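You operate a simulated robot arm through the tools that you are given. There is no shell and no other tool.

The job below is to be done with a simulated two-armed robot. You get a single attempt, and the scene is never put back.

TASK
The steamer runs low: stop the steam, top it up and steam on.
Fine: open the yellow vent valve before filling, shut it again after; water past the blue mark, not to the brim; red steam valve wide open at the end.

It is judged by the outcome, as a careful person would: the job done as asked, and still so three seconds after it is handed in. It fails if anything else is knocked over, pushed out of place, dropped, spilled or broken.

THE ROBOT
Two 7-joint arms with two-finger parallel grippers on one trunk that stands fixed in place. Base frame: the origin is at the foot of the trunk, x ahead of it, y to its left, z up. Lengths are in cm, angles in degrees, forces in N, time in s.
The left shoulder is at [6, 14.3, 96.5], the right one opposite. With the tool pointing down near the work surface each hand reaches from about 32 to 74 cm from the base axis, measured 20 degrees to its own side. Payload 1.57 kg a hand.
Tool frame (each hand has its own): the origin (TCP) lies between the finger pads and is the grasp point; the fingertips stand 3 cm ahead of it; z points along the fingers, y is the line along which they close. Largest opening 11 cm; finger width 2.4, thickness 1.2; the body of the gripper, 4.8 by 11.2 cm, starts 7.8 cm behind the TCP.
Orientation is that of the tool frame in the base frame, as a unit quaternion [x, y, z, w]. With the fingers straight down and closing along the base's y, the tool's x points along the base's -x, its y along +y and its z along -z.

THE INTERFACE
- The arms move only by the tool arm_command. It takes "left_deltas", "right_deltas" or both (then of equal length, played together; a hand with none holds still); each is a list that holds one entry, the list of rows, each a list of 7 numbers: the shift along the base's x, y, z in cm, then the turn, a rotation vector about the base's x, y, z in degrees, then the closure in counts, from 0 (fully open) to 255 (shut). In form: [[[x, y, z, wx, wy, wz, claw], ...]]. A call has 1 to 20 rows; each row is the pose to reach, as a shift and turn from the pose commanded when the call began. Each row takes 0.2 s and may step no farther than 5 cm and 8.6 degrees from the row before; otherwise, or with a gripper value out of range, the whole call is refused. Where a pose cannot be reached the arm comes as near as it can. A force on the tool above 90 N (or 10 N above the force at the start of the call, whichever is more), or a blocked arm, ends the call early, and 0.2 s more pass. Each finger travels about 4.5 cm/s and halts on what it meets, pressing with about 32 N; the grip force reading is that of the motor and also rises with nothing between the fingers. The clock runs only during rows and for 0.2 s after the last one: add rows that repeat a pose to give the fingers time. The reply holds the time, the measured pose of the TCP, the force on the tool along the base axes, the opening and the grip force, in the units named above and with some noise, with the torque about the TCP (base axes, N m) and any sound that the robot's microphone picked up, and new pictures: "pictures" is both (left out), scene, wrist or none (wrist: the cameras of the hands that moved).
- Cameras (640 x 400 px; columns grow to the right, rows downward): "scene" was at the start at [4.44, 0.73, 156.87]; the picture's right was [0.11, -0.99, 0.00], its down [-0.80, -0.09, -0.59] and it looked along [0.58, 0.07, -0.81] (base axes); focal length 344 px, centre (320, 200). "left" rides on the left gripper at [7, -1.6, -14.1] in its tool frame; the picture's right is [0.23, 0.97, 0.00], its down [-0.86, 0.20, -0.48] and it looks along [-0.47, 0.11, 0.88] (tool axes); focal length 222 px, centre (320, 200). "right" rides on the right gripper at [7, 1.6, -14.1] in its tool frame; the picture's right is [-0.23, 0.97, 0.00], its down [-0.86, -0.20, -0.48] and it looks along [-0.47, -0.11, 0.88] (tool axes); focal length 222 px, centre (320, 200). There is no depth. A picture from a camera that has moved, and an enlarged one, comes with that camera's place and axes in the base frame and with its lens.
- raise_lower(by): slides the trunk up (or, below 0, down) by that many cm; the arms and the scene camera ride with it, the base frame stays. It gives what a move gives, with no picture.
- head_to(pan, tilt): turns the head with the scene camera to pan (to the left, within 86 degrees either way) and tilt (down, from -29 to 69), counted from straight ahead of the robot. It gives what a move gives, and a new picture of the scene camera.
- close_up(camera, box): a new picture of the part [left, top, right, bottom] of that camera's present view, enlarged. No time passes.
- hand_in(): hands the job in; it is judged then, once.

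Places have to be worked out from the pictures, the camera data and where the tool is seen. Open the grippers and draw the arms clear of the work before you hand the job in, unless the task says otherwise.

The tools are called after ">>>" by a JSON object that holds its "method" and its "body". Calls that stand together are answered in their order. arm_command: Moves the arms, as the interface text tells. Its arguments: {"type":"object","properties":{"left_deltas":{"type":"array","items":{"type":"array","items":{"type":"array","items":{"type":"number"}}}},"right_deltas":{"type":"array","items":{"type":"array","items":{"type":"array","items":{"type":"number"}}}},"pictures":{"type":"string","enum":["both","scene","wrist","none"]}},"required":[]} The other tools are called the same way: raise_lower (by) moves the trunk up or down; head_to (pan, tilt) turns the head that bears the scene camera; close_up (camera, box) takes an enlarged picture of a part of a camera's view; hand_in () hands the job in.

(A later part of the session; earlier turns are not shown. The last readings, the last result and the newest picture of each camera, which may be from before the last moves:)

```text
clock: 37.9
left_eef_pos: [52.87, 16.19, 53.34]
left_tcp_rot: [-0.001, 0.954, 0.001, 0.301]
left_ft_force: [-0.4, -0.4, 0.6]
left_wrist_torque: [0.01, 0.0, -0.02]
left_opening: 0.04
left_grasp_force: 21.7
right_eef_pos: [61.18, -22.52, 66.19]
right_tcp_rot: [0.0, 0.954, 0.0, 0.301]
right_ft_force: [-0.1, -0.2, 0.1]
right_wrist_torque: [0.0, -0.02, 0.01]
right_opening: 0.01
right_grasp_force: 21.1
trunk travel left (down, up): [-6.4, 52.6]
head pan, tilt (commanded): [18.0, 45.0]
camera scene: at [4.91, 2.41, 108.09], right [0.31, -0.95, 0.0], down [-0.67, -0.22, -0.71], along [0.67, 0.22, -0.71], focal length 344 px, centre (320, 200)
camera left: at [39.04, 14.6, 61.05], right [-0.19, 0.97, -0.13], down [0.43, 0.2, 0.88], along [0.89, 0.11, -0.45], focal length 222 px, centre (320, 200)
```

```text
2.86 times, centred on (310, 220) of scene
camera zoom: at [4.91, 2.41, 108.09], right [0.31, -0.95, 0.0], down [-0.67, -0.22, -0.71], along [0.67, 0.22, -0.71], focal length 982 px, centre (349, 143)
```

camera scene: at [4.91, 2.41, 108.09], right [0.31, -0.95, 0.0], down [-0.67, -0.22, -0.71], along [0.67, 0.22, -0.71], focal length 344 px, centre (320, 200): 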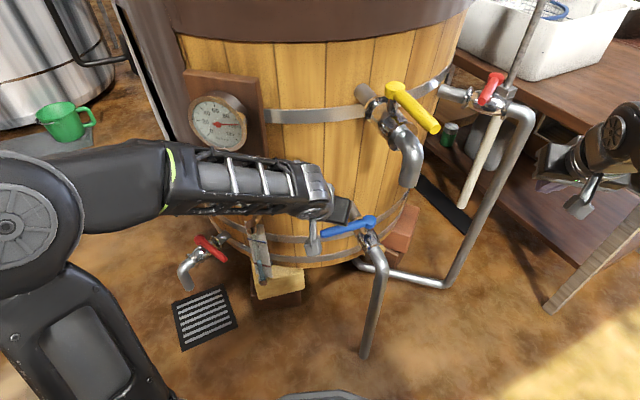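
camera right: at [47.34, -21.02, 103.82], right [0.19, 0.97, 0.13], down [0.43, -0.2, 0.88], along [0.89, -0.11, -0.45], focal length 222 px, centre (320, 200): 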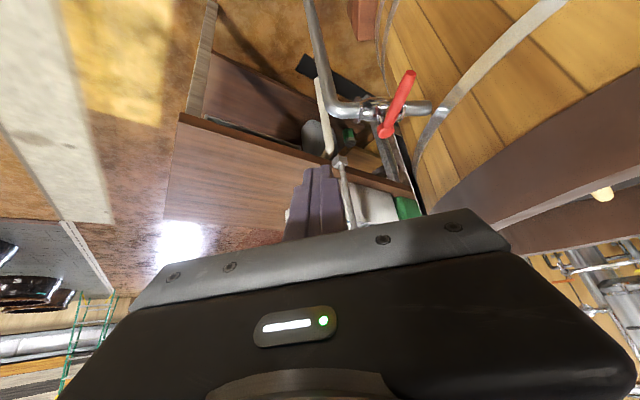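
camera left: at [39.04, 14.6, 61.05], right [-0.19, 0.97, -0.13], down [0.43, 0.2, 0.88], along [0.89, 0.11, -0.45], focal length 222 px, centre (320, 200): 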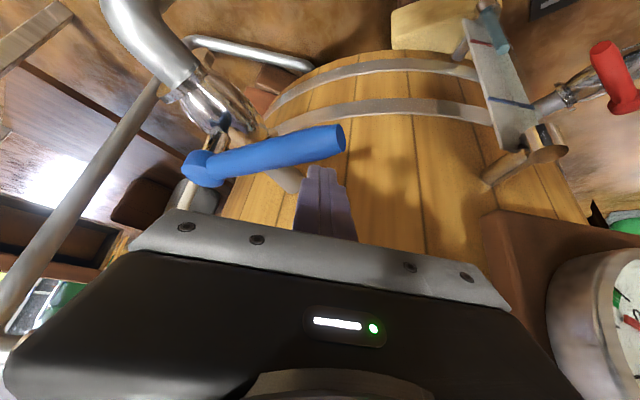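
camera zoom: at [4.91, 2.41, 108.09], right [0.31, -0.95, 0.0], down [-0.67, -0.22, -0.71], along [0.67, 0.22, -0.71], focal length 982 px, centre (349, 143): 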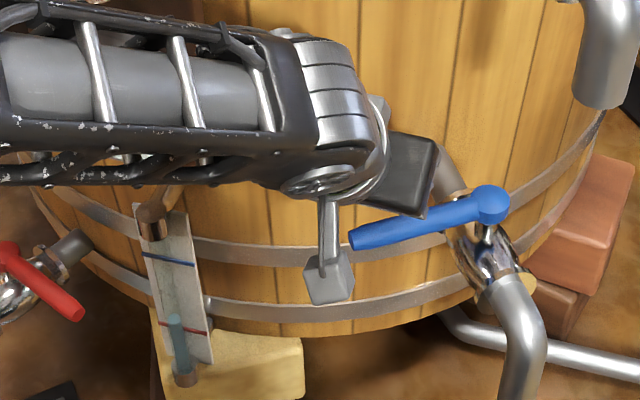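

The peg is behind the blue handle, and both cameras can see the sight glass. I'll open the water about 25° only at first, to see how fast it fills.

>>> {"method": "arm_command", "body": {"left_deltas": [[[-0.7, -0.5, 0, 0, 0, 0, 255], [-1.34, -0.9, 0, 0, 0, 0, 255], [-2.03, -1.15, 0, 0, 0, 0, 255], [-2.68, -1.47, 0, 0, 0, 0, 255], [-3.32, -1.85, 0, 0, 0, 0, 255], [-3.92, -2.27, 0, 0, 0, 0, 255], [-4.48, -2.75, 0, 0, 0, 0, 255]]]}}

>>> {"method": "close_up", "body": {"camera": "scene", "box": [220, 150, 400, 290]}}

>>> {"method": "close_up", "body": {"camera": "left", "box": [420, 0, 580, 120]}}

```text
clock: 39.5
left_eef_pos: [48.41, 13.6, 53.25]
left_tcp_rot: [0.0, 0.954, -0.001, 0.299]
left_ft_force: [2.8, 1.0, 3.1]
left_wrist_torque: [-0.02, 0.02, 0.03]
left_opening: 0.0
left_grasp_force: 21.7
right_eef_pos: [61.34, -22.61, 66.22]
right_tcp_rot: [-0.001, 0.954, 0.001, 0.301]
right_ft_force: [0.5, -0.3, -0.3]
right_wrist_torque: [0.01, 0.01, -0.02]
right_opening: 0.0
right_grasp_force: 21.6
trunk travel left (down, up): [-6.4, 52.6]
head pan, tilt (commanded): [18.0, 45.0]
camera scene: at [4.9, 2.42, 108.09], right [0.31, -0.95, 0.0], down [-0.67, -0.22, -0.71], along [0.67, 0.22, -0.71], focal length 344 px, centre (320, 200)
camera left: at [34.47, 11.9, 61.07], right [-0.19, 0.97, -0.13], down [0.43, 0.2, 0.88], along [0.88, 0.11, -0.45], focal length 222 px, centre (320, 200)
```

scene: 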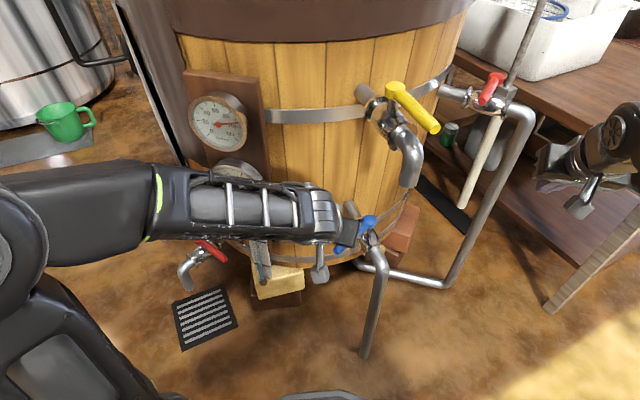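
left: 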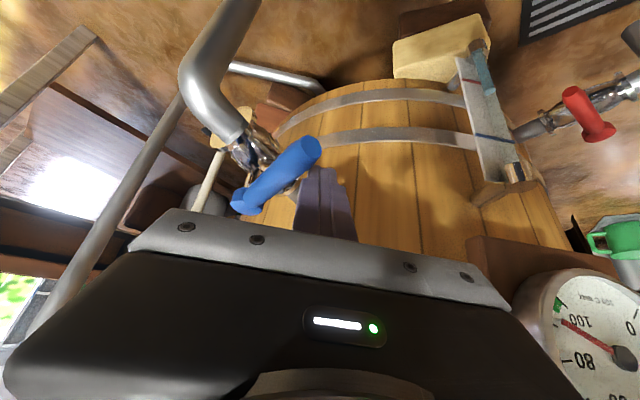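

```text
2.86 times, centred on (310, 220) of scene
camera zoom: at [4.9, 2.42, 108.09], right [0.31, -0.95, 0.0], down [-0.67, -0.22, -0.71], along [0.67, 0.22, -0.71], focal length 982 px, centre (349, 143)
```

zoom: 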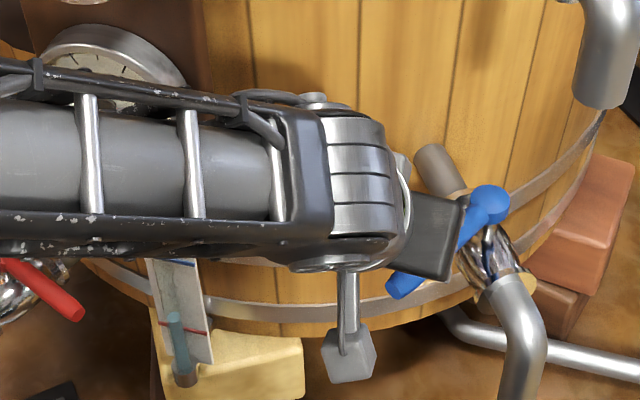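

```text
3.33 times, centred on (500, 60) of left
camera zoom: at [34.47, 11.9, 61.07], right [-0.19, 0.97, -0.13], down [0.43, 0.2, 0.88], along [0.88, 0.11, -0.45], focal length 740 px, centre (-280, 667)
```

zoom: 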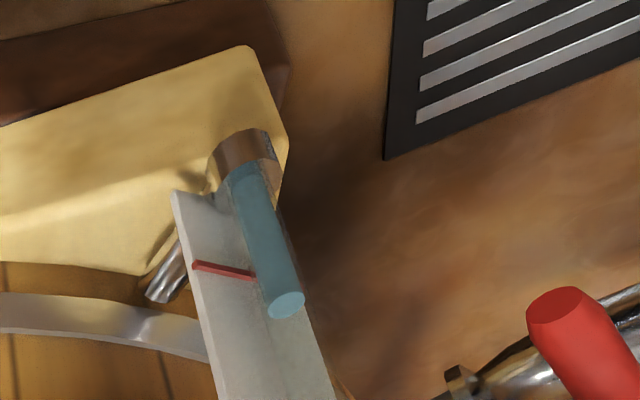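

The glass shows only a slight rise so far. I'll hold for a second to measure the fill rate.

>>> {"method": "arm_command", "body": {"left_deltas": [[[0, 0, 0, 0, 0, 0, 255], [0, 0, 0, 0, 0, 0, 255], [0, 0, 0, 0, 0, 0, 255], [0, 0, 0, 0, 0, 0, 255], [0, 0, 0, 0, 0, 0, 255]]], "pictures": "none"}}

>>> {"method": "close_up", "body": {"camera": "left", "box": [430, 30, 550, 190]}}

>>> {"method": "close_up", "body": {"camera": "scene", "box": [240, 220, 300, 290]}}

```text
clock: 40.7
left_eef_pos: [48.24, 13.6, 53.53]
left_tcp_rot: [0.0, 0.954, 0.0, 0.3]
left_ft_force: [0.0, -0.3, 0.3]
left_wrist_torque: [-0.01, 0.02, -0.05]
left_opening: 0.02
left_grasp_force: 21.2
right_eef_pos: [61.24, -22.58, 66.26]
right_tcp_rot: [0.0, 0.954, 0.0, 0.301]
right_ft_force: [0.3, 0.3, 0.1]
right_wrist_torque: [0.0, 0.02, 0.02]
right_opening: 0.0
right_grasp_force: 21.3
trunk travel left (down, up): [-6.4, 52.6]
head pan, tilt (commanded): [18.0, 45.0]
```

```text
2.50 times, centred on (490, 110) of left
camera zoom: at [34.5, 11.88, 61.11], right [-0.19, 0.97, -0.13], down [0.43, 0.2, 0.88], along [0.89, 0.11, -0.45], focal length 555 px, centre (-105, 425)
```

zoom: 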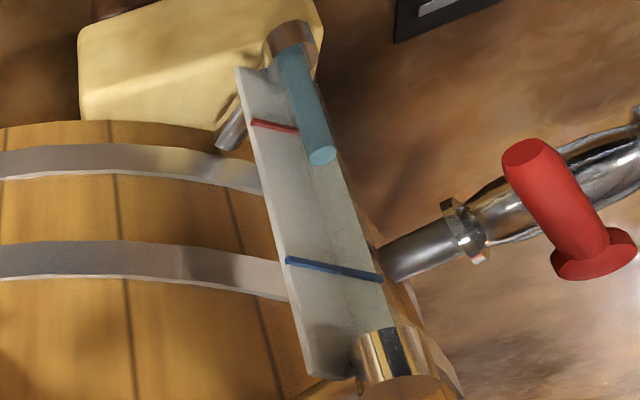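

```text
5.71 times, centred on (270, 255) of scene
camera zoom: at [4.9, 2.41, 108.09], right [0.31, -0.95, 0.0], down [-0.67, -0.22, -0.71], along [0.67, 0.22, -0.71], focal length 1964 px, centre (606, -114)
```

zoom: 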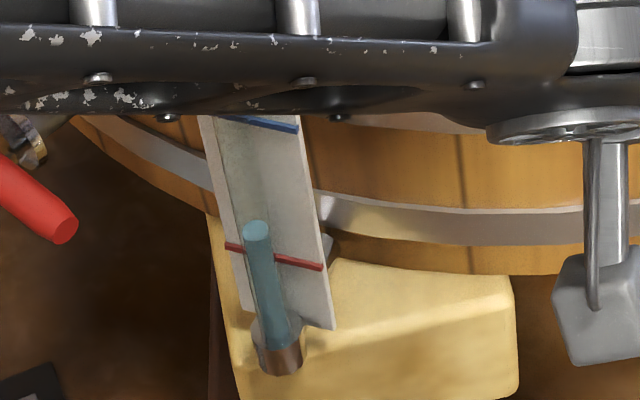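

The level is rising but slowly at 25°. I'll open further to about 55° and measure again.

>>> {"method": "arm_command", "body": {"left_deltas": [[[-0.51, -0.52, 0, 0, 0, 0, 255], [-0.97, -1.09, 0, 0, 0, 0, 255], [-1.39, -1.69, 0, 0, 0, 0, 255], [-1.75, -2.33, 0, 0, 0, 0, 255], [-2.06, -3.0, 0, 0, 0, 0, 255], [-2.31, -3.69, 0, 0, 0, 0, 255], [-2.31, -3.69, 0, 0, 0, 0, 255]]]}}

>>> {"method": "close_up", "body": {"camera": "left", "box": [430, 30, 550, 190]}}

>>> {"method": "close_up", "body": {"camera": "scene", "box": [240, 220, 300, 290]}}

```text
clock: 42.3
left_eef_pos: [45.82, 9.73, 53.43]
left_tcp_rot: [0.0, 0.954, 0.0, 0.301]
left_ft_force: [2.1, 1.5, 3.7]
left_wrist_torque: [-0.04, 0.03, 0.01]
left_opening: 0.0
left_grasp_force: 21.6
right_eef_pos: [61.26, -22.58, 66.24]
right_tcp_rot: [0.0, 0.954, 0.001, 0.3]
right_ft_force: [-0.1, 0.3, -0.6]
right_wrist_torque: [0.0, 0.03, -0.03]
right_opening: 0.02
right_grasp_force: 21.3
trunk travel left (down, up): [-6.4, 52.6]
head pan, tilt (commanded): [18.0, 45.0]
camera scene: at [4.89, 2.41, 108.09], right [0.31, -0.95, 0.0], down [-0.67, -0.22, -0.71], along [0.67, 0.22, -0.71], focal length 344 px, centre (320, 200)
camera left: at [32.14, 8.12, 61.1], right [-0.19, 0.97, -0.13], down [0.43, 0.2, 0.88], along [0.89, 0.11, -0.45], focal length 222 px, centre (320, 200)
```

scene: 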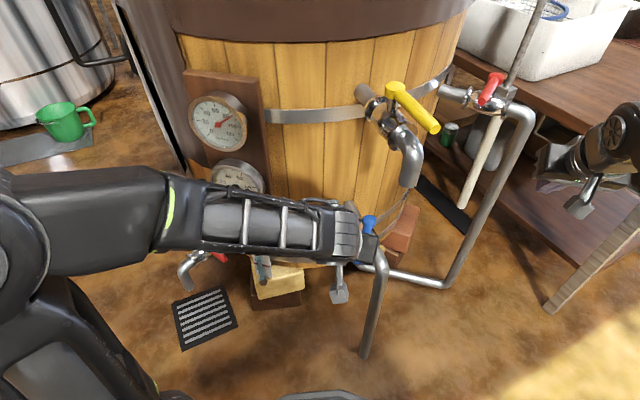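
left: 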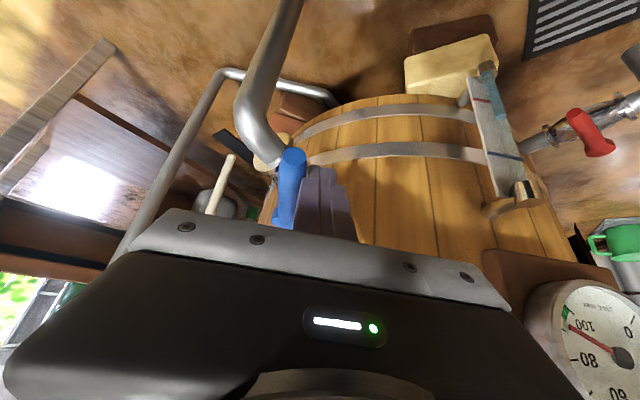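

```text
2.50 times, centred on (490, 110) of left
camera zoom: at [32.14, 8.12, 61.1], right [-0.19, 0.97, -0.13], down [0.43, 0.2, 0.88], along [0.89, 0.11, -0.45], focal length 555 px, centre (-105, 425)
```

zoom: 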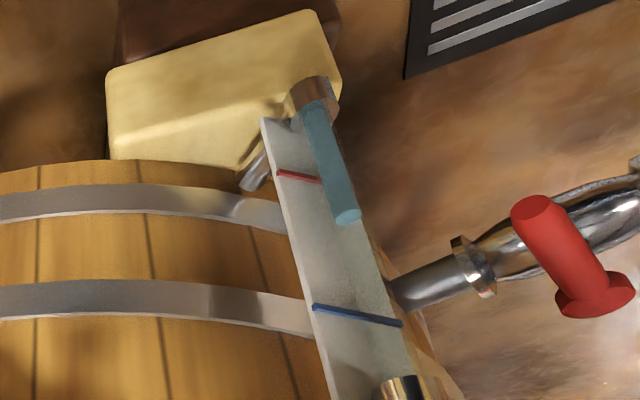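

```text
5.71 times, centred on (270, 255) of scene
camera zoom: at [4.89, 2.41, 108.09], right [0.31, -0.95, 0.0], down [-0.67, -0.22, -0.71], along [0.67, 0.22, -0.71], focal length 1964 px, centre (606, -114)
```

zoom: 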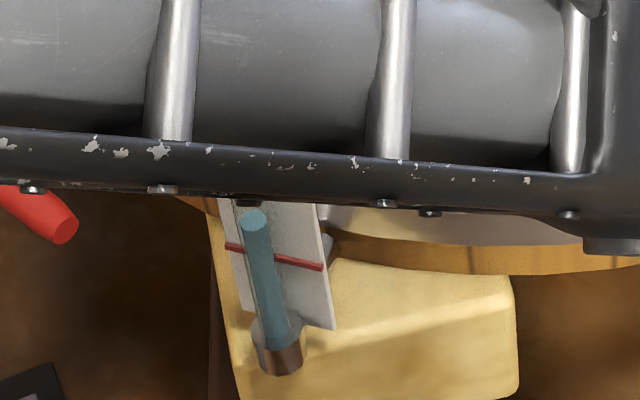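

I worked out the heights from both cameras: red mark about 28, blue mark about 39, water now about 32.3 and rising near 0.7 cm/s, upper fitting about 43.7. I'll move the peg over to the outer side of the handle, ready to shut it, while it fills.

>>> {"method": "arm_command", "body": {"left_deltas": [[[0, 0.2, 4.8, 0, 0, 0, 255], [0, -3.2, 5, 0, 0, 0, 255], [0.3, -6.2, 5, 0, 0, 0, 255], [0.3, -6.2, 1, 0, 0, 0, 255], [0.3, -6.2, 0.2, 0, 0, 0, 255]]]}}

>>> {"method": "close_up", "body": {"camera": "left", "box": [430, 30, 550, 190]}}

>>> {"method": "close_up", "body": {"camera": "scene", "box": [240, 220, 300, 290]}}

>>> {"method": "close_up", "body": {"camera": "left", "box": [200, 60, 440, 220]}}

```text
clock: 43.5
left_eef_pos: [46.3, 3.54, 53.57]
left_tcp_rot: [0.0, 0.954, 0.0, 0.3]
left_ft_force: [0.2, 0.7, 0.3]
left_wrist_torque: [-0.01, 0.01, -0.02]
left_opening: 0.01
left_grasp_force: 21.1
right_eef_pos: [61.22, -22.49, 66.27]
right_tcp_rot: [0.0, 0.954, 0.0, 0.301]
right_ft_force: [-0.3, -0.1, -0.6]
right_wrist_torque: [0.01, 0.0, 0.01]
right_opening: 0.0
right_grasp_force: 21.4
trunk travel left (down, up): [-6.4, 52.6]
head pan, tilt (commanded): [18.0, 45.0]
camera scene: at [4.9, 2.41, 108.1], right [0.31, -0.95, 0.0], down [-0.67, -0.22, -0.71], along [0.67, 0.22, -0.71], focal length 344 px, centre (320, 200)
camera left: at [32.44, 1.94, 61.26], right [-0.19, 0.97, -0.13], down [0.43, 0.2, 0.88], along [0.89, 0.11, -0.45], focal length 222 px, centre (320, 200)
```

scene: 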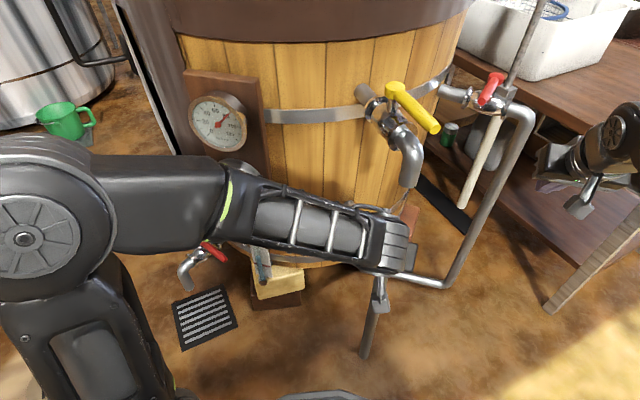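
left: 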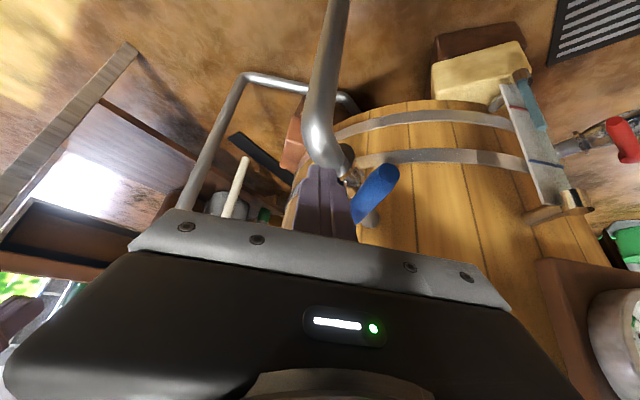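

```text
2.50 times, centred on (490, 110) of left
camera zoom: at [32.44, 1.94, 61.26], right [-0.19, 0.97, -0.13], down [0.43, 0.2, 0.88], along [0.89, 0.11, -0.45], focal length 555 px, centre (-105, 425)
```

zoom: 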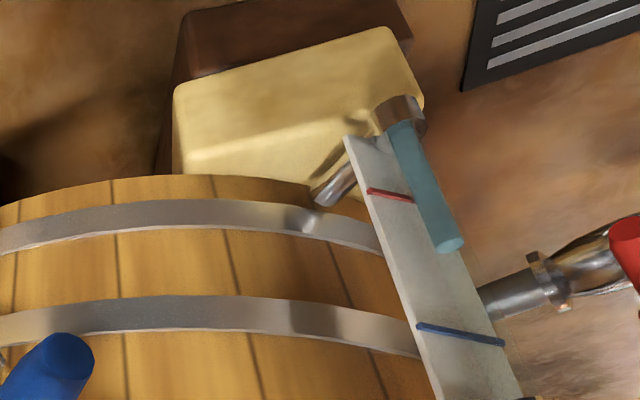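

```text
5.71 times, centred on (270, 255) of scene
camera zoom: at [4.9, 2.41, 108.1], right [0.31, -0.95, 0.0], down [-0.67, -0.22, -0.71], along [0.67, 0.22, -0.71], focal length 1964 px, centre (606, -114)
```

zoom: 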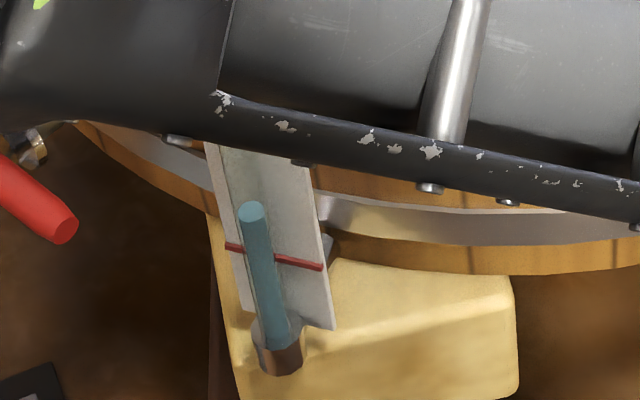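

```text
2.50 times, centred on (320, 140) of left
camera zoom: at [32.44, 1.94, 61.26], right [-0.19, 0.97, -0.13], down [0.43, 0.2, 0.88], along [0.89, 0.11, -0.45], focal length 555 px, centre (320, 350)
```

zoom: 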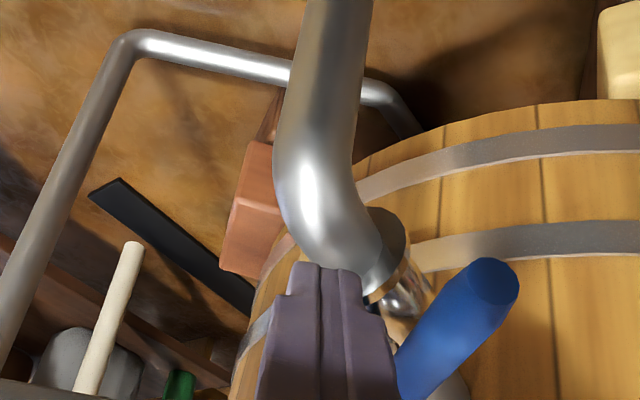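

The peg is now beside the handle on its outer side, and the water is at about z = 33 and rising about 0.6 cm/s. I'm aiming for about 40.5, a bit over the blue mark, so I'll hold for 4 s and re-measure.

>>> {"method": "arm_command", "body": {"left_deltas": [[[0, 0, 0, 0, 0, 0, 255], [0, 0, 0, 0, 0, 0, 255], [0, 0, 0, 0, 0, 0, 255], [0, 0, 0, 0, 0, 0, 255], [0, 0, 0, 0, 0, 0, 255], [0, 0, 0, 0, 0, 0, 255], [0, 0, 0, 0, 0, 0, 255], [0, 0, 0, 0, 0, 0, 255], [0, 0, 0, 0, 0, 0, 255], [0, 0, 0, 0, 0, 0, 255], [0, 0, 0, 0, 0, 0, 255], [0, 0, 0, 0, 0, 0, 255], [0, 0, 0, 0, 0, 0, 255], [0, 0, 0, 0, 0, 0, 255], [0, 0, 0, 0, 0, 0, 255], [0, 0, 0, 0, 0, 0, 255], [0, 0, 0, 0, 0, 0, 255], [0, 0, 0, 0, 0, 0, 255]]], "pictures": "none"}}

>>> {"method": "close_up", "body": {"camera": "left", "box": [430, 30, 550, 190]}}

>>> {"method": "close_up", "body": {"camera": "scene", "box": [240, 220, 300, 290]}}

```text
clock: 47.3
left_eef_pos: [46.17, 3.62, 53.61]
left_tcp_rot: [0.001, 0.954, -0.001, 0.301]
left_ft_force: [-0.7, -0.6, -0.8]
left_wrist_torque: [0.01, 0.0, 0.05]
left_opening: 0.01
left_grasp_force: 21.2
right_eef_pos: [61.23, -22.57, 66.21]
right_tcp_rot: [0.0, 0.953, 0.0, 0.301]
right_ft_force: [-0.1, 0.6, -0.8]
right_wrist_torque: [-0.01, -0.01, 0.01]
right_opening: 0.0
right_grasp_force: 21.5
trunk travel left (down, up): [-6.4, 52.6]
head pan, tilt (commanded): [18.0, 45.0]
```

```text
2.50 times, centred on (490, 110) of left
camera zoom: at [32.44, 1.95, 61.28], right [-0.19, 0.97, -0.13], down [0.43, 0.2, 0.88], along [0.89, 0.11, -0.45], focal length 555 px, centre (-105, 425)
```

zoom: 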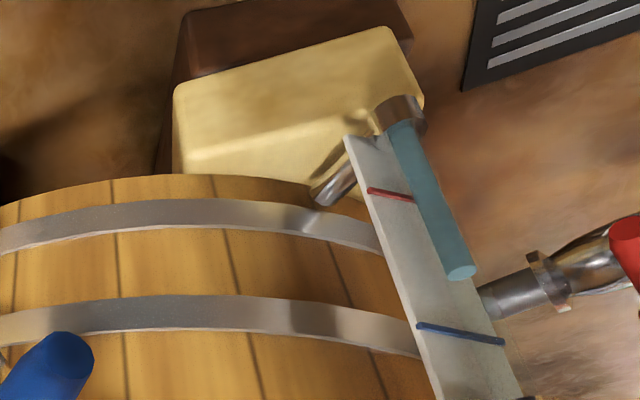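

```text
5.71 times, centred on (270, 255) of scene
camera zoom: at [4.9, 2.41, 108.09], right [0.31, -0.95, 0.0], down [-0.67, -0.22, -0.71], along [0.67, 0.22, -0.71], focal length 1964 px, centre (606, -114)
```

zoom: 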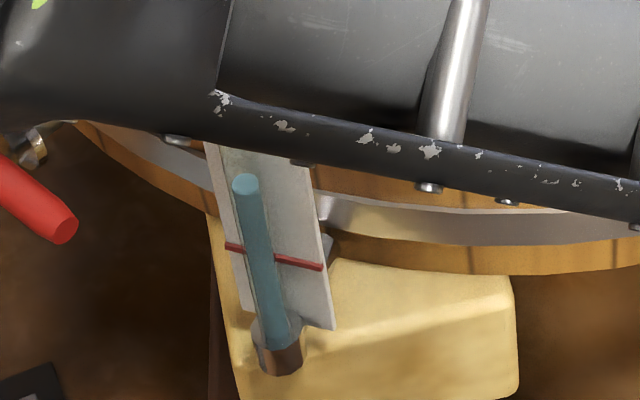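

The water is at about z = 34.8, rising about 0.5 cm/s. I'll hold for two more calls of about 4 s each.

>>> {"method": "arm_command", "body": {"left_deltas": [[[0, 0, 0, 0, 0, 0, 255], [0, 0, 0, 0, 0, 0, 255], [0, 0, 0, 0, 0, 0, 255], [0, 0, 0, 0, 0, 0, 255], [0, 0, 0, 0, 0, 0, 255], [0, 0, 0, 0, 0, 0, 255], [0, 0, 0, 0, 0, 0, 255], [0, 0, 0, 0, 0, 0, 255], [0, 0, 0, 0, 0, 0, 255], [0, 0, 0, 0, 0, 0, 255], [0, 0, 0, 0, 0, 0, 255], [0, 0, 0, 0, 0, 0, 255], [0, 0, 0, 0, 0, 0, 255], [0, 0, 0, 0, 0, 0, 255], [0, 0, 0, 0, 0, 0, 255], [0, 0, 0, 0, 0, 0, 255], [0, 0, 0, 0, 0, 0, 255], [0, 0, 0, 0, 0, 0, 255]]], "pictures": "none"}}

>>> {"method": "close_up", "body": {"camera": "left", "box": [430, 30, 550, 190]}}

```text
clock: 51.1
left_eef_pos: [46.22, 3.65, 53.64]
left_tcp_rot: [0.0, 0.954, 0.0, 0.3]
left_ft_force: [0.1, -0.2, -0.7]
left_wrist_torque: [0.0, -0.03, 0.0]
left_opening: 0.03
left_grasp_force: 21.1
right_eef_pos: [61.22, -22.56, 66.2]
right_tcp_rot: [0.0, 0.954, -0.001, 0.301]
right_ft_force: [0.2, -0.3, 0.3]
right_wrist_torque: [-0.04, 0.01, -0.01]
right_opening: 0.0
right_grasp_force: 21.7
trunk travel left (down, up): [-6.4, 52.6]
head pan, tilt (commanded): [18.0, 45.0]
```

```text
2.50 times, centred on (490, 110) of left
camera zoom: at [32.44, 1.95, 61.28], right [-0.19, 0.97, -0.13], down [0.43, 0.2, 0.88], along [0.89, 0.11, -0.45], focal length 555 px, centre (-105, 425)
```

zoom: 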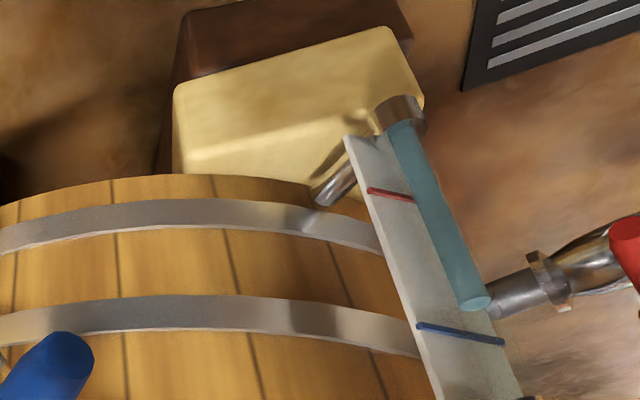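

The water is just short of the blue mark, at about z = 37.1. I'll hold another 4 s and then shut it.

>>> {"method": "arm_command", "body": {"left_deltas": [[[0, 0, 0, 0, 0, 0, 255], [0, 0, 0, 0, 0, 0, 255], [0, 0, 0, 0, 0, 0, 255], [0, 0, 0, 0, 0, 0, 255], [0, 0, 0, 0, 0, 0, 255], [0, 0, 0, 0, 0, 0, 255], [0, 0, 0, 0, 0, 0, 255], [0, 0, 0, 0, 0, 0, 255], [0, 0, 0, 0, 0, 0, 255], [0, 0, 0, 0, 0, 0, 255], [0, 0, 0, 0, 0, 0, 255], [0, 0, 0, 0, 0, 0, 255], [0, 0, 0, 0, 0, 0, 255], [0, 0, 0, 0, 0, 0, 255], [0, 0, 0, 0, 0, 0, 255], [0, 0, 0, 0, 0, 0, 255], [0, 0, 0, 0, 0, 0, 255], [0, 0, 0, 0, 0, 0, 255], [0, 0, 0, 0, 0, 0, 255], [0, 0, 0, 0, 0, 0, 255]]], "pictures": "none"}}

>>> {"method": "close_up", "body": {"camera": "left", "box": [430, 30, 550, 190]}}

>>> {"method": "close_up", "body": {"camera": "left", "box": [200, 60, 440, 220]}}

```text
clock: 55.3
left_eef_pos: [46.23, 3.54, 53.58]
left_tcp_rot: [0.0, 0.954, 0.0, 0.301]
left_ft_force: [-0.3, -0.6, 0.1]
left_wrist_torque: [-0.03, -0.03, -0.03]
left_opening: 0.0
left_grasp_force: 21.7
right_eef_pos: [61.29, -22.59, 66.23]
right_tcp_rot: [0.0, 0.954, 0.0, 0.301]
right_ft_force: [1.2, -1.2, 0.0]
right_wrist_torque: [-0.03, -0.03, -0.02]
right_opening: 0.01
right_grasp_force: 21.9
trunk travel left (down, up): [-6.4, 52.6]
head pan, tilt (commanded): [18.0, 45.0]
```

```text
2.50 times, centred on (490, 110) of left
camera zoom: at [32.44, 1.95, 61.28], right [-0.19, 0.97, -0.13], down [0.43, 0.2, 0.88], along [0.89, 0.11, -0.45], focal length 555 px, centre (-105, 425)
```

zoom: 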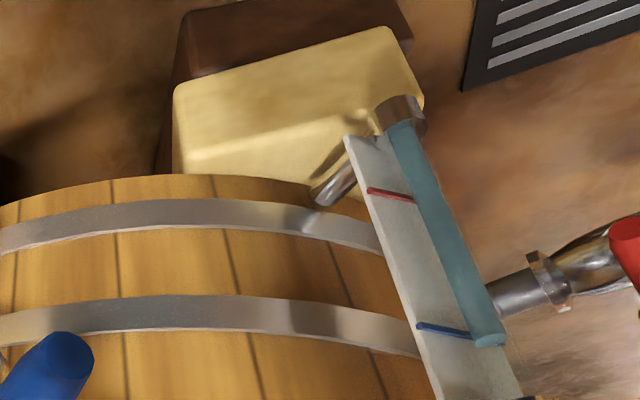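

```text
2.50 times, centred on (320, 140) of left
camera zoom: at [32.44, 1.95, 61.28], right [-0.19, 0.97, -0.13], down [0.43, 0.2, 0.88], along [0.89, 0.11, -0.45], focal length 555 px, centre (320, 350)
```

zoom: 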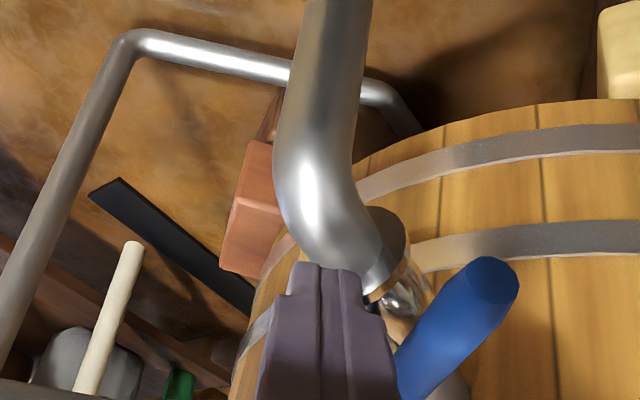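

The water top is now at the blue line in view, which is a little above it once parallax is allowed for. I'll shut the blue valve now with a clockwise push along its arc.

>>> {"method": "arm_command", "body": {"left_deltas": [[[-0.3, 1.2, 0, 0, 0, 0, 255], [-0.58, 2.62, 0, 0, 0, 0, 255], [-0.64, 4.07, 0, 0, 0, 0, 255], [-0.46, 5.52, 0, 0, 0, 0, 255], [-0.03, 6.9, 0, 0, 0, 0, 255], [0.28, 7.57, 0, 0, 0, 0, 255], [0.64, 8.21, 0, 0, 0, 0, 255], [1.06, 8.8, 0, 0, 0, 0, 255], [1.4, 9.2, 0, 0, 0, 0, 255]]]}}

>>> {"method": "close_up", "body": {"camera": "left", "box": [180, 0, 420, 220]}}

>>> {"method": "close_up", "body": {"camera": "left", "box": [430, 20, 550, 180]}}

```text
clock: 57.3
left_eef_pos: [47.08, 12.0, 53.66]
left_tcp_rot: [0.006, 0.954, -0.004, 0.298]
left_ft_force: [-67.5, -47.2, 9.2]
left_wrist_torque: [-0.64, 0.89, -0.47]
left_opening: 0.0
left_grasp_force: 21.2
right_eef_pos: [60.99, -22.79, 66.44]
right_tcp_rot: [0.001, 0.953, 0.0, 0.303]
right_ft_force: [0.6, 0.0, 0.0]
right_wrist_torque: [-0.02, 0.0, 0.01]
right_opening: 0.0
right_grasp_force: 21.1
trunk travel left (down, up): [-6.4, 52.6]
head pan, tilt (commanded): [18.0, 45.0]
camera scene: at [4.42, 2.11, 108.14], right [0.31, -0.95, 0.0], down [-0.67, -0.22, -0.71], along [0.68, 0.22, -0.7], focal length 344 px, centre (320, 200)
camera left: at [33.24, 10.58, 61.32], right [-0.17, 0.98, -0.13], down [0.43, 0.2, 0.88], along [0.89, 0.09, -0.46], focal length 222 px, centre (320, 200)
```

scene: 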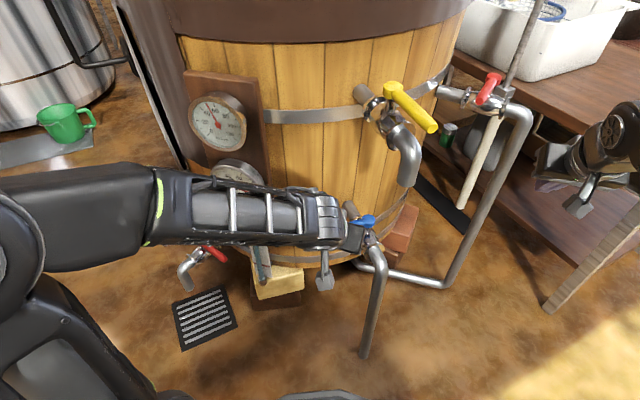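
left: 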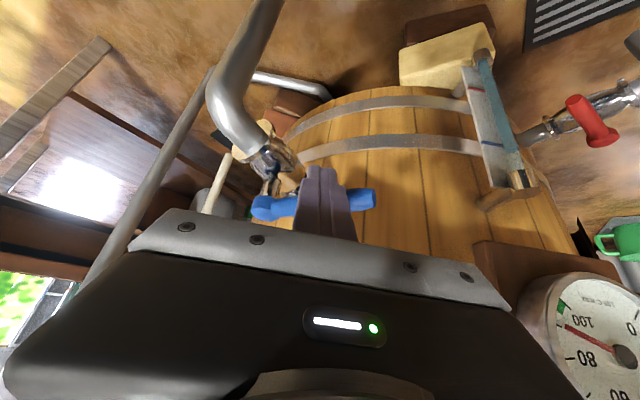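

```text
1.82 times, centred on (300, 110) of left
camera zoom: at [33.24, 10.58, 61.32], right [-0.17, 0.98, -0.13], down [0.43, 0.2, 0.88], along [0.89, 0.09, -0.46], focal length 404 px, centre (356, 364)
```

zoom: 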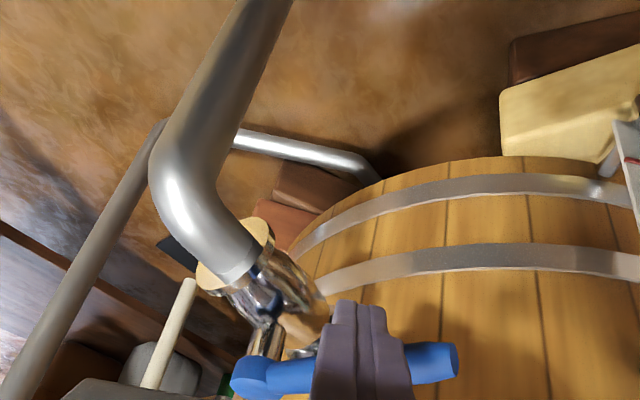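

```text
2.50 times, centred on (490, 100) of left
camera zoom: at [33.24, 10.58, 61.32], right [-0.17, 0.98, -0.13], down [0.43, 0.2, 0.88], along [0.89, 0.09, -0.46], focal length 555 px, centre (-105, 450)
```

zoom: 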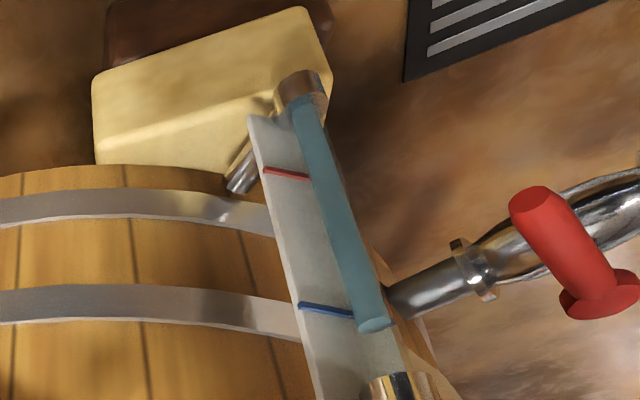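

The valve met its stop at about 82 N, so blue is shut, and the water top stands just past the blue mark. I'll back the peg off and up clear of the blue handle, then check both.

>>> {"method": "arm_command", "body": {"left_deltas": [[[-1.2, -1.0, 0, 0, 0, 0, 255], [-2.5, -2.0, 0, 0, 0, 0, 255], [-3.2, -1.5, 3, 0, 0, 0, 255], [-3.5, 0.5, 7, 0, 0, 0, 255], [-3.5, 2, 11.5, 0, 0, 0, 255], [-3.5, 3, 16, 0, 0, 0, 255], [-3.5, 3, 20, 0, 0, 0, 255], [-3.5, 3, 24.3, 0, 0, 0, 255], [-3.5, 3, 24.3, 0, 0, 0, 255]]]}}

>>> {"method": "close_up", "body": {"camera": "scene", "box": [240, 190, 400, 290]}}

>>> {"method": "close_up", "body": {"camera": "scene", "box": [240, 220, 300, 290]}}

>>> {"method": "close_up", "body": {"camera": "left", "box": [400, 0, 560, 120]}}

```text
clock: 59.3
left_eef_pos: [44.16, 15.88, 77.95]
left_tcp_rot: [0.0, 0.954, 0.0, 0.301]
left_ft_force: [-0.1, -0.1, -0.8]
left_wrist_torque: [0.02, 0.01, 0.02]
left_opening: 0.0
left_grasp_force: 21.9
right_eef_pos: [61.31, -22.55, 66.24]
right_tcp_rot: [-0.001, 0.954, 0.001, 0.301]
right_ft_force: [-0.9, -0.2, 0.9]
right_wrist_torque: [0.0, 0.0, 0.02]
right_opening: 0.0
right_grasp_force: 21.1
trunk travel left (down, up): [-6.4, 52.6]
head pan, tilt (commanded): [18.0, 45.0]
camera scene: at [4.89, 2.41, 108.09], right [0.31, -0.95, 0.0], down [-0.67, -0.22, -0.71], along [0.67, 0.22, -0.71], focal length 344 px, centre (320, 200)
camera left: at [30.38, 14.16, 85.68], right [-0.19, 0.97, -0.13], down [0.43, 0.2, 0.88], along [0.89, 0.11, -0.45], focal length 222 px, centre (320, 200)
```

scene: 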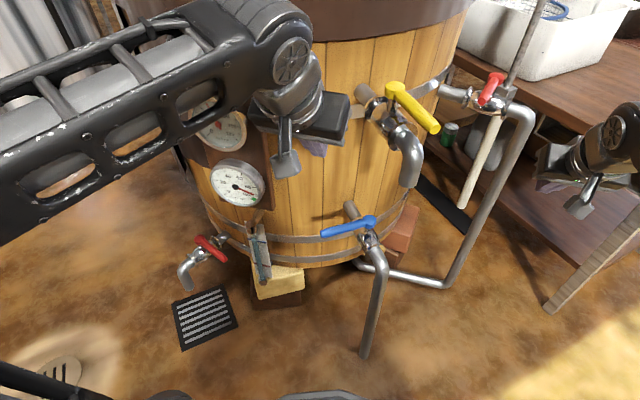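
left: 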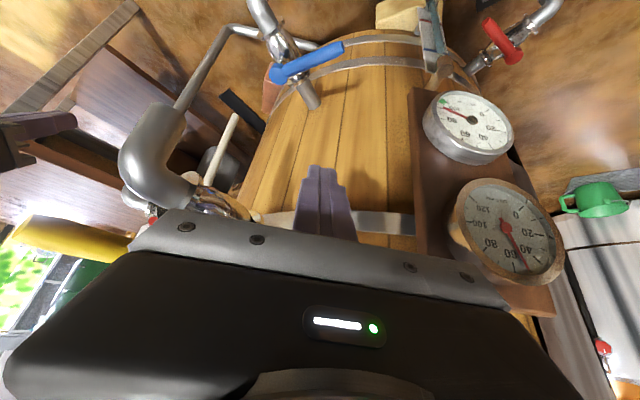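

```text
4.00 times, centred on (320, 240) of scene
camera zoom: at [4.89, 2.41, 108.09], right [0.31, -0.95, 0.0], down [-0.67, -0.22, -0.71], along [0.67, 0.22, -0.71], focal length 1375 px, centre (320, 40)
```

zoom: 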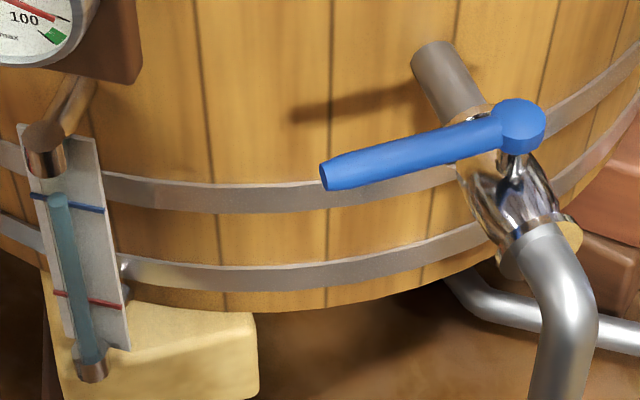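

```text
5.71 times, centred on (270, 255) of scene
camera zoom: at [4.89, 2.41, 108.09], right [0.31, -0.95, 0.0], down [-0.67, -0.22, -0.71], along [0.67, 0.22, -0.71], focal length 1964 px, centre (606, -114)
```

zoom: 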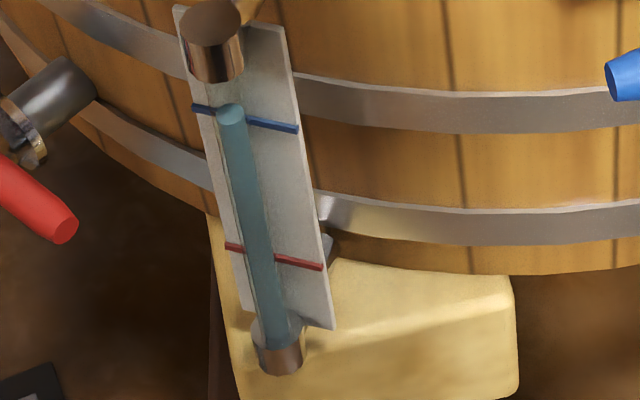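

```text
3.33 times, centred on (480, 60) of left
camera zoom: at [30.38, 14.16, 85.68], right [-0.19, 0.97, -0.13], down [0.43, 0.2, 0.88], along [0.89, 0.11, -0.45], focal length 740 px, centre (-213, 667)
```

zoom: 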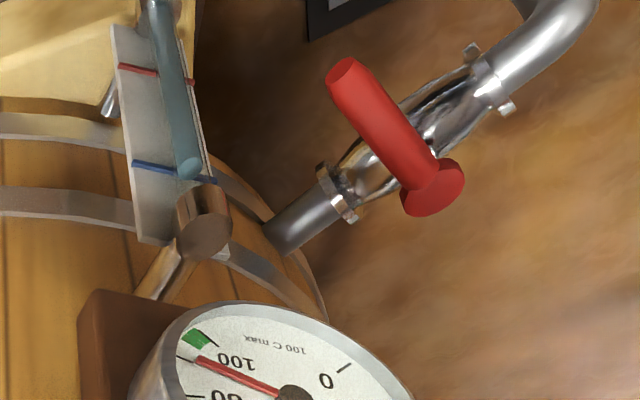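

The blue handle is back across its pipe and the level is steady. Working from several views, it is about 1.5 cm above the blue mark and below the upper fitting. Next I'll raise the trunk to shut the yellow vent.

>>> {"method": "raise_lower", "body": {"by": 30}}

>>> {"method": "head_to", "body": {"pan": 8, "tilt": 52}}

>>> {"method": "close_up", "body": {"camera": "scene", "box": [250, 130, 390, 250]}}

>>> {"method": "close_up", "body": {"camera": "right", "box": [300, 0, 640, 200]}}

```text
clock: 62.3
left_eef_pos: [44.28, 15.87, 108.0]
left_tcp_rot: [0.0, 0.953, 0.0, 0.302]
left_ft_force: [-0.2, -0.2, 0.2]
left_wrist_torque: [0.01, -0.02, 0.01]
left_opening: 0.0
left_grasp_force: 20.8
right_eef_pos: [61.28, -22.6, 96.22]
right_tcp_rot: [0.0, 0.954, 0.0, 0.3]
right_ft_force: [-0.3, -0.2, 0.3]
right_wrist_torque: [-0.02, -0.01, 0.0]
right_opening: 0.0
right_grasp_force: 21.2
trunk travel left (down, up): [-36.4, 22.6]
head pan, tilt (commanded): [18.0, 45.0]
```

```text
clock: 63.0
left_eef_pos: [44.17, 15.87, 108.0]
left_tcp_rot: [0.0, 0.954, 0.0, 0.301]
left_ft_force: [-0.5, 0.4, 0.0]
left_wrist_torque: [-0.01, 0.0, 0.01]
left_opening: 0.02
left_grasp_force: 21.5
right_eef_pos: [61.16, -22.57, 96.27]
right_tcp_rot: [0.0, 0.954, 0.0, 0.301]
right_ft_force: [-0.4, 0.3, 0.8]
right_wrist_torque: [-0.03, 0.07, -0.01]
right_opening: 0.0
right_grasp_force: 21.1
trunk travel left (down, up): [-36.4, 22.6]
head pan, tilt (commanded): [8.0, 52.0]
camera scene: at [4.61, 0.95, 137.14], right [0.14, -0.99, 0.0], down [-0.78, -0.11, -0.62], along [0.61, 0.09, -0.79], focal length 344 px, centre (320, 200)
```

scene: 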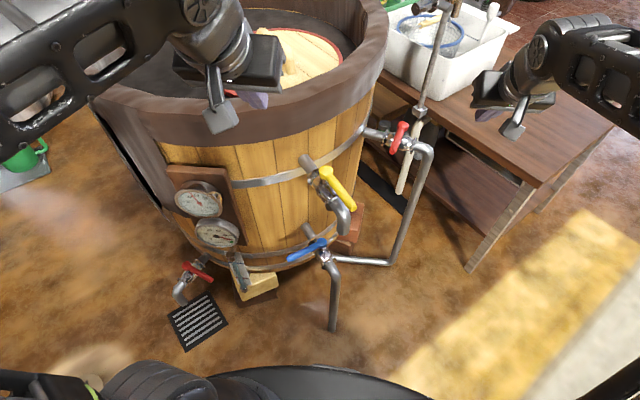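

```text
3.33 times, centred on (320, 190) of scene
camera zoom: at [4.61, 0.95, 137.14], right [0.14, -0.99, 0.0], down [-0.78, -0.11, -0.62], along [0.61, 0.09, -0.79], focal length 1146 px, centre (320, 233)
```

zoom: 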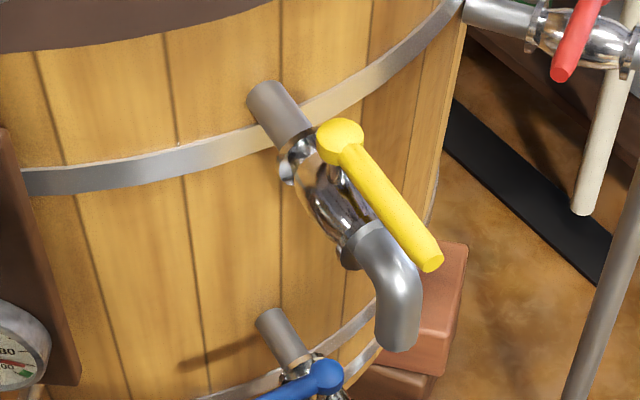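

```text
1.88 times, centred on (470, 100) of right
camera zoom: at [47.35, -21.03, 103.79], right [0.19, 0.97, 0.13], down [0.43, -0.2, 0.88], along [0.89, -0.11, -0.45], focal length 418 px, centre (38, 388)
```

zoom: 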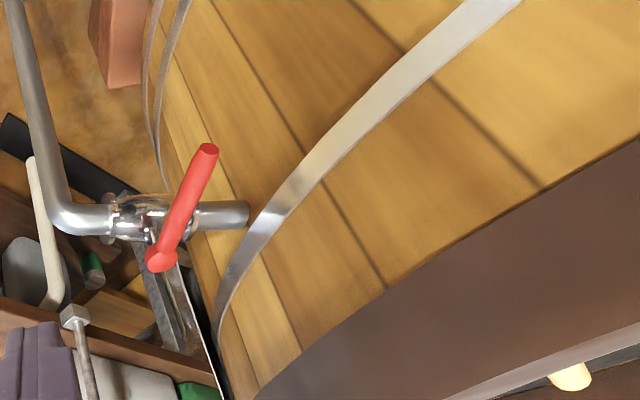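

The yellow handle is at about 217° bearing, with hub (53.3, 6.5) and tip (44.8, 0). I'll stage the left peg above its right-hand side for the closing push.

>>> {"method": "arm_command", "body": {"left_deltas": [[[0.8, -3.4, -1.6, 0, 0, 0, 255], [1.6, -6.9, -3.2, 0, 0, 0, 255], [2.5, -10.4, -4.8, 0, 0, 0, 255], [3.3, -13.8, -6.4, 0, 0, 0, 255], [4.2, -17.3, -8, 0, 0, 0, 255], [4.2, -17.3, -11.5, 0, 0, 0, 255], [4.2, -17.3, -11.5, 0, 0, 0, 255]]]}}

>>> {"method": "close_up", "body": {"camera": "left", "box": [200, 0, 440, 220]}}

```text
clock: 64.6
left_eef_pos: [48.45, -1.51, 96.47]
left_tcp_rot: [0.0, 0.954, 0.0, 0.3]
left_ft_force: [-0.8, -0.3, 0.5]
left_wrist_torque: [-0.01, 0.02, 0.01]
left_opening: 0.01
left_grasp_force: 21.3
right_eef_pos: [61.14, -22.45, 96.22]
right_tcp_rot: [0.0, 0.954, 0.0, 0.301]
right_ft_force: [-0.9, -0.6, -0.2]
right_wrist_torque: [-0.02, 0.03, -0.02]
right_opening: 0.01
right_grasp_force: 21.8
trunk travel left (down, up): [-36.4, 22.6]
head pan, tilt (commanded): [8.0, 52.0]
camera scene: at [4.6, 0.95, 137.14], right [0.14, -0.99, 0.0], down [-0.78, -0.11, -0.62], along [0.61, 0.09, -0.79], focal length 344 px, centre (320, 200)
camera left: at [34.64, -3.15, 104.05], right [-0.19, 0.97, -0.13], down [0.43, 0.2, 0.88], along [0.89, 0.11, -0.45], focal length 222 px, centre (320, 200)
```

scene: 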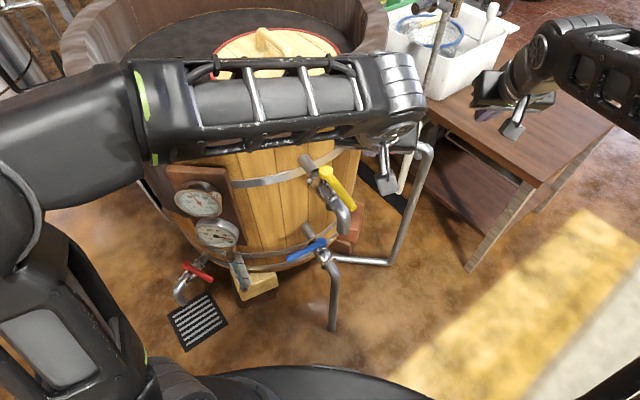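
left: 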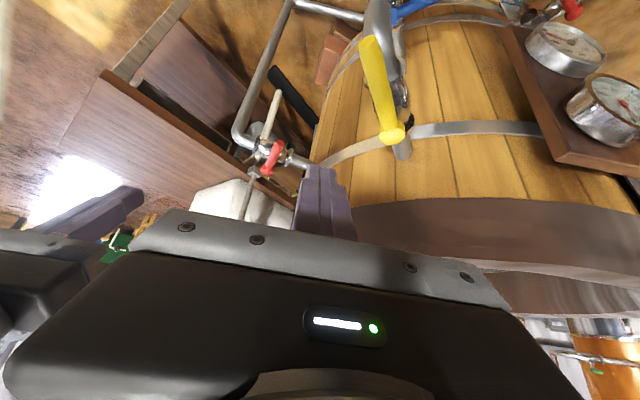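

```text
1.82 times, centred on (320, 110) of left
camera zoom: at [34.64, -3.15, 104.05], right [-0.19, 0.97, -0.13], down [0.43, 0.2, 0.88], along [0.89, 0.11, -0.45], focal length 404 px, centre (320, 364)
```

zoom: 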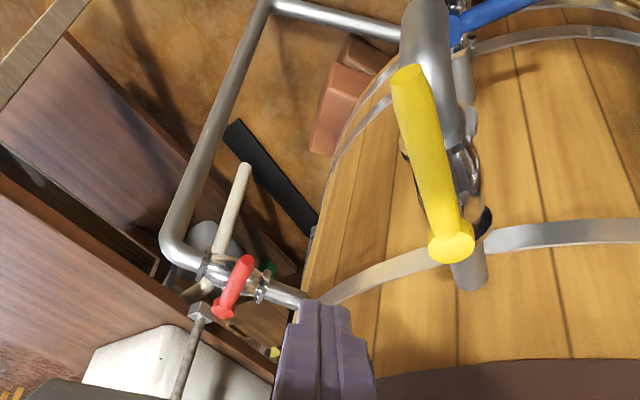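

I'll descend straight down beside the open yellow handle on its right side and check the clearance.

>>> {"method": "arm_command", "body": {"left_deltas": [[[0, 0, -4, 0, 0, 0, 255], [0, 0, -8, 0, 0, 0, 255], [0, 0, -11.8, 0, 0, 0, 255], [0, 0, -11.8, 0, 0, 0, 255]]]}}

>>> {"method": "close_up", "body": {"camera": "left", "box": [200, 0, 440, 220]}}

```text
clock: 65.6
left_eef_pos: [48.6, -1.38, 84.68]
left_tcp_rot: [0.0, 0.954, 0.0, 0.3]
left_ft_force: [-0.3, -0.4, -0.3]
left_wrist_torque: [-0.01, 0.01, 0.03]
left_opening: 0.03
left_grasp_force: 21.4
right_eef_pos: [61.24, -22.54, 96.23]
right_tcp_rot: [0.0, 0.954, 0.0, 0.301]
right_ft_force: [0.2, -0.6, -0.3]
right_wrist_torque: [0.03, 0.0, -0.02]
right_opening: 0.01
right_grasp_force: 21.4
trunk travel left (down, up): [-36.4, 22.6]
head pan, tilt (commanded): [8.0, 52.0]
camera scene: at [4.61, 0.94, 137.14], right [0.14, -0.99, 0.0], down [-0.78, -0.11, -0.62], along [0.61, 0.09, -0.79], focal length 344 px, centre (320, 200)
camera left: at [34.76, -3.07, 92.28], right [-0.19, 0.97, -0.13], down [0.43, 0.2, 0.88], along [0.89, 0.11, -0.45], focal length 222 px, centre (320, 200)
```

scene: 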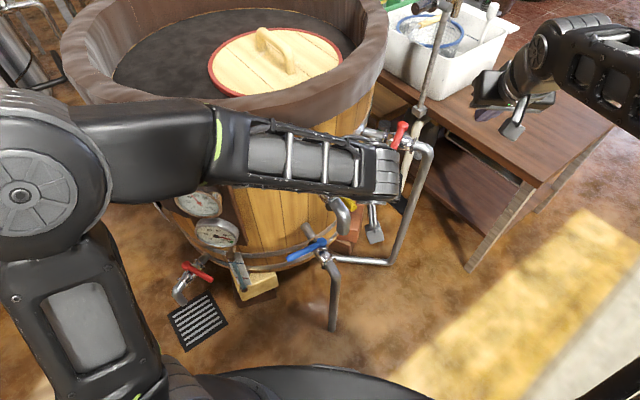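
left: 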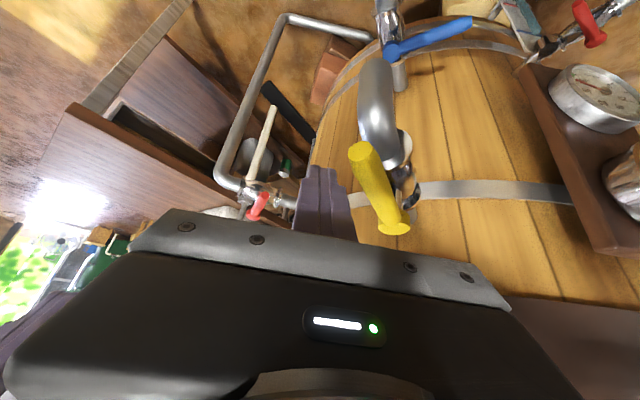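

```text
1.82 times, centred on (320, 110) of left
camera zoom: at [34.76, -3.07, 92.28], right [-0.19, 0.97, -0.13], down [0.43, 0.2, 0.88], along [0.89, 0.11, -0.45], focal length 404 px, centre (320, 364)
```

zoom: 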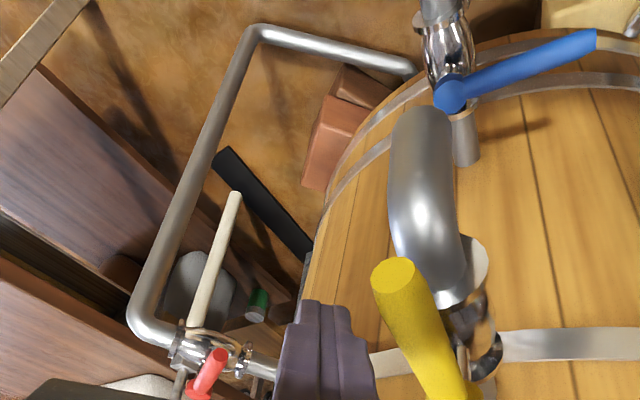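

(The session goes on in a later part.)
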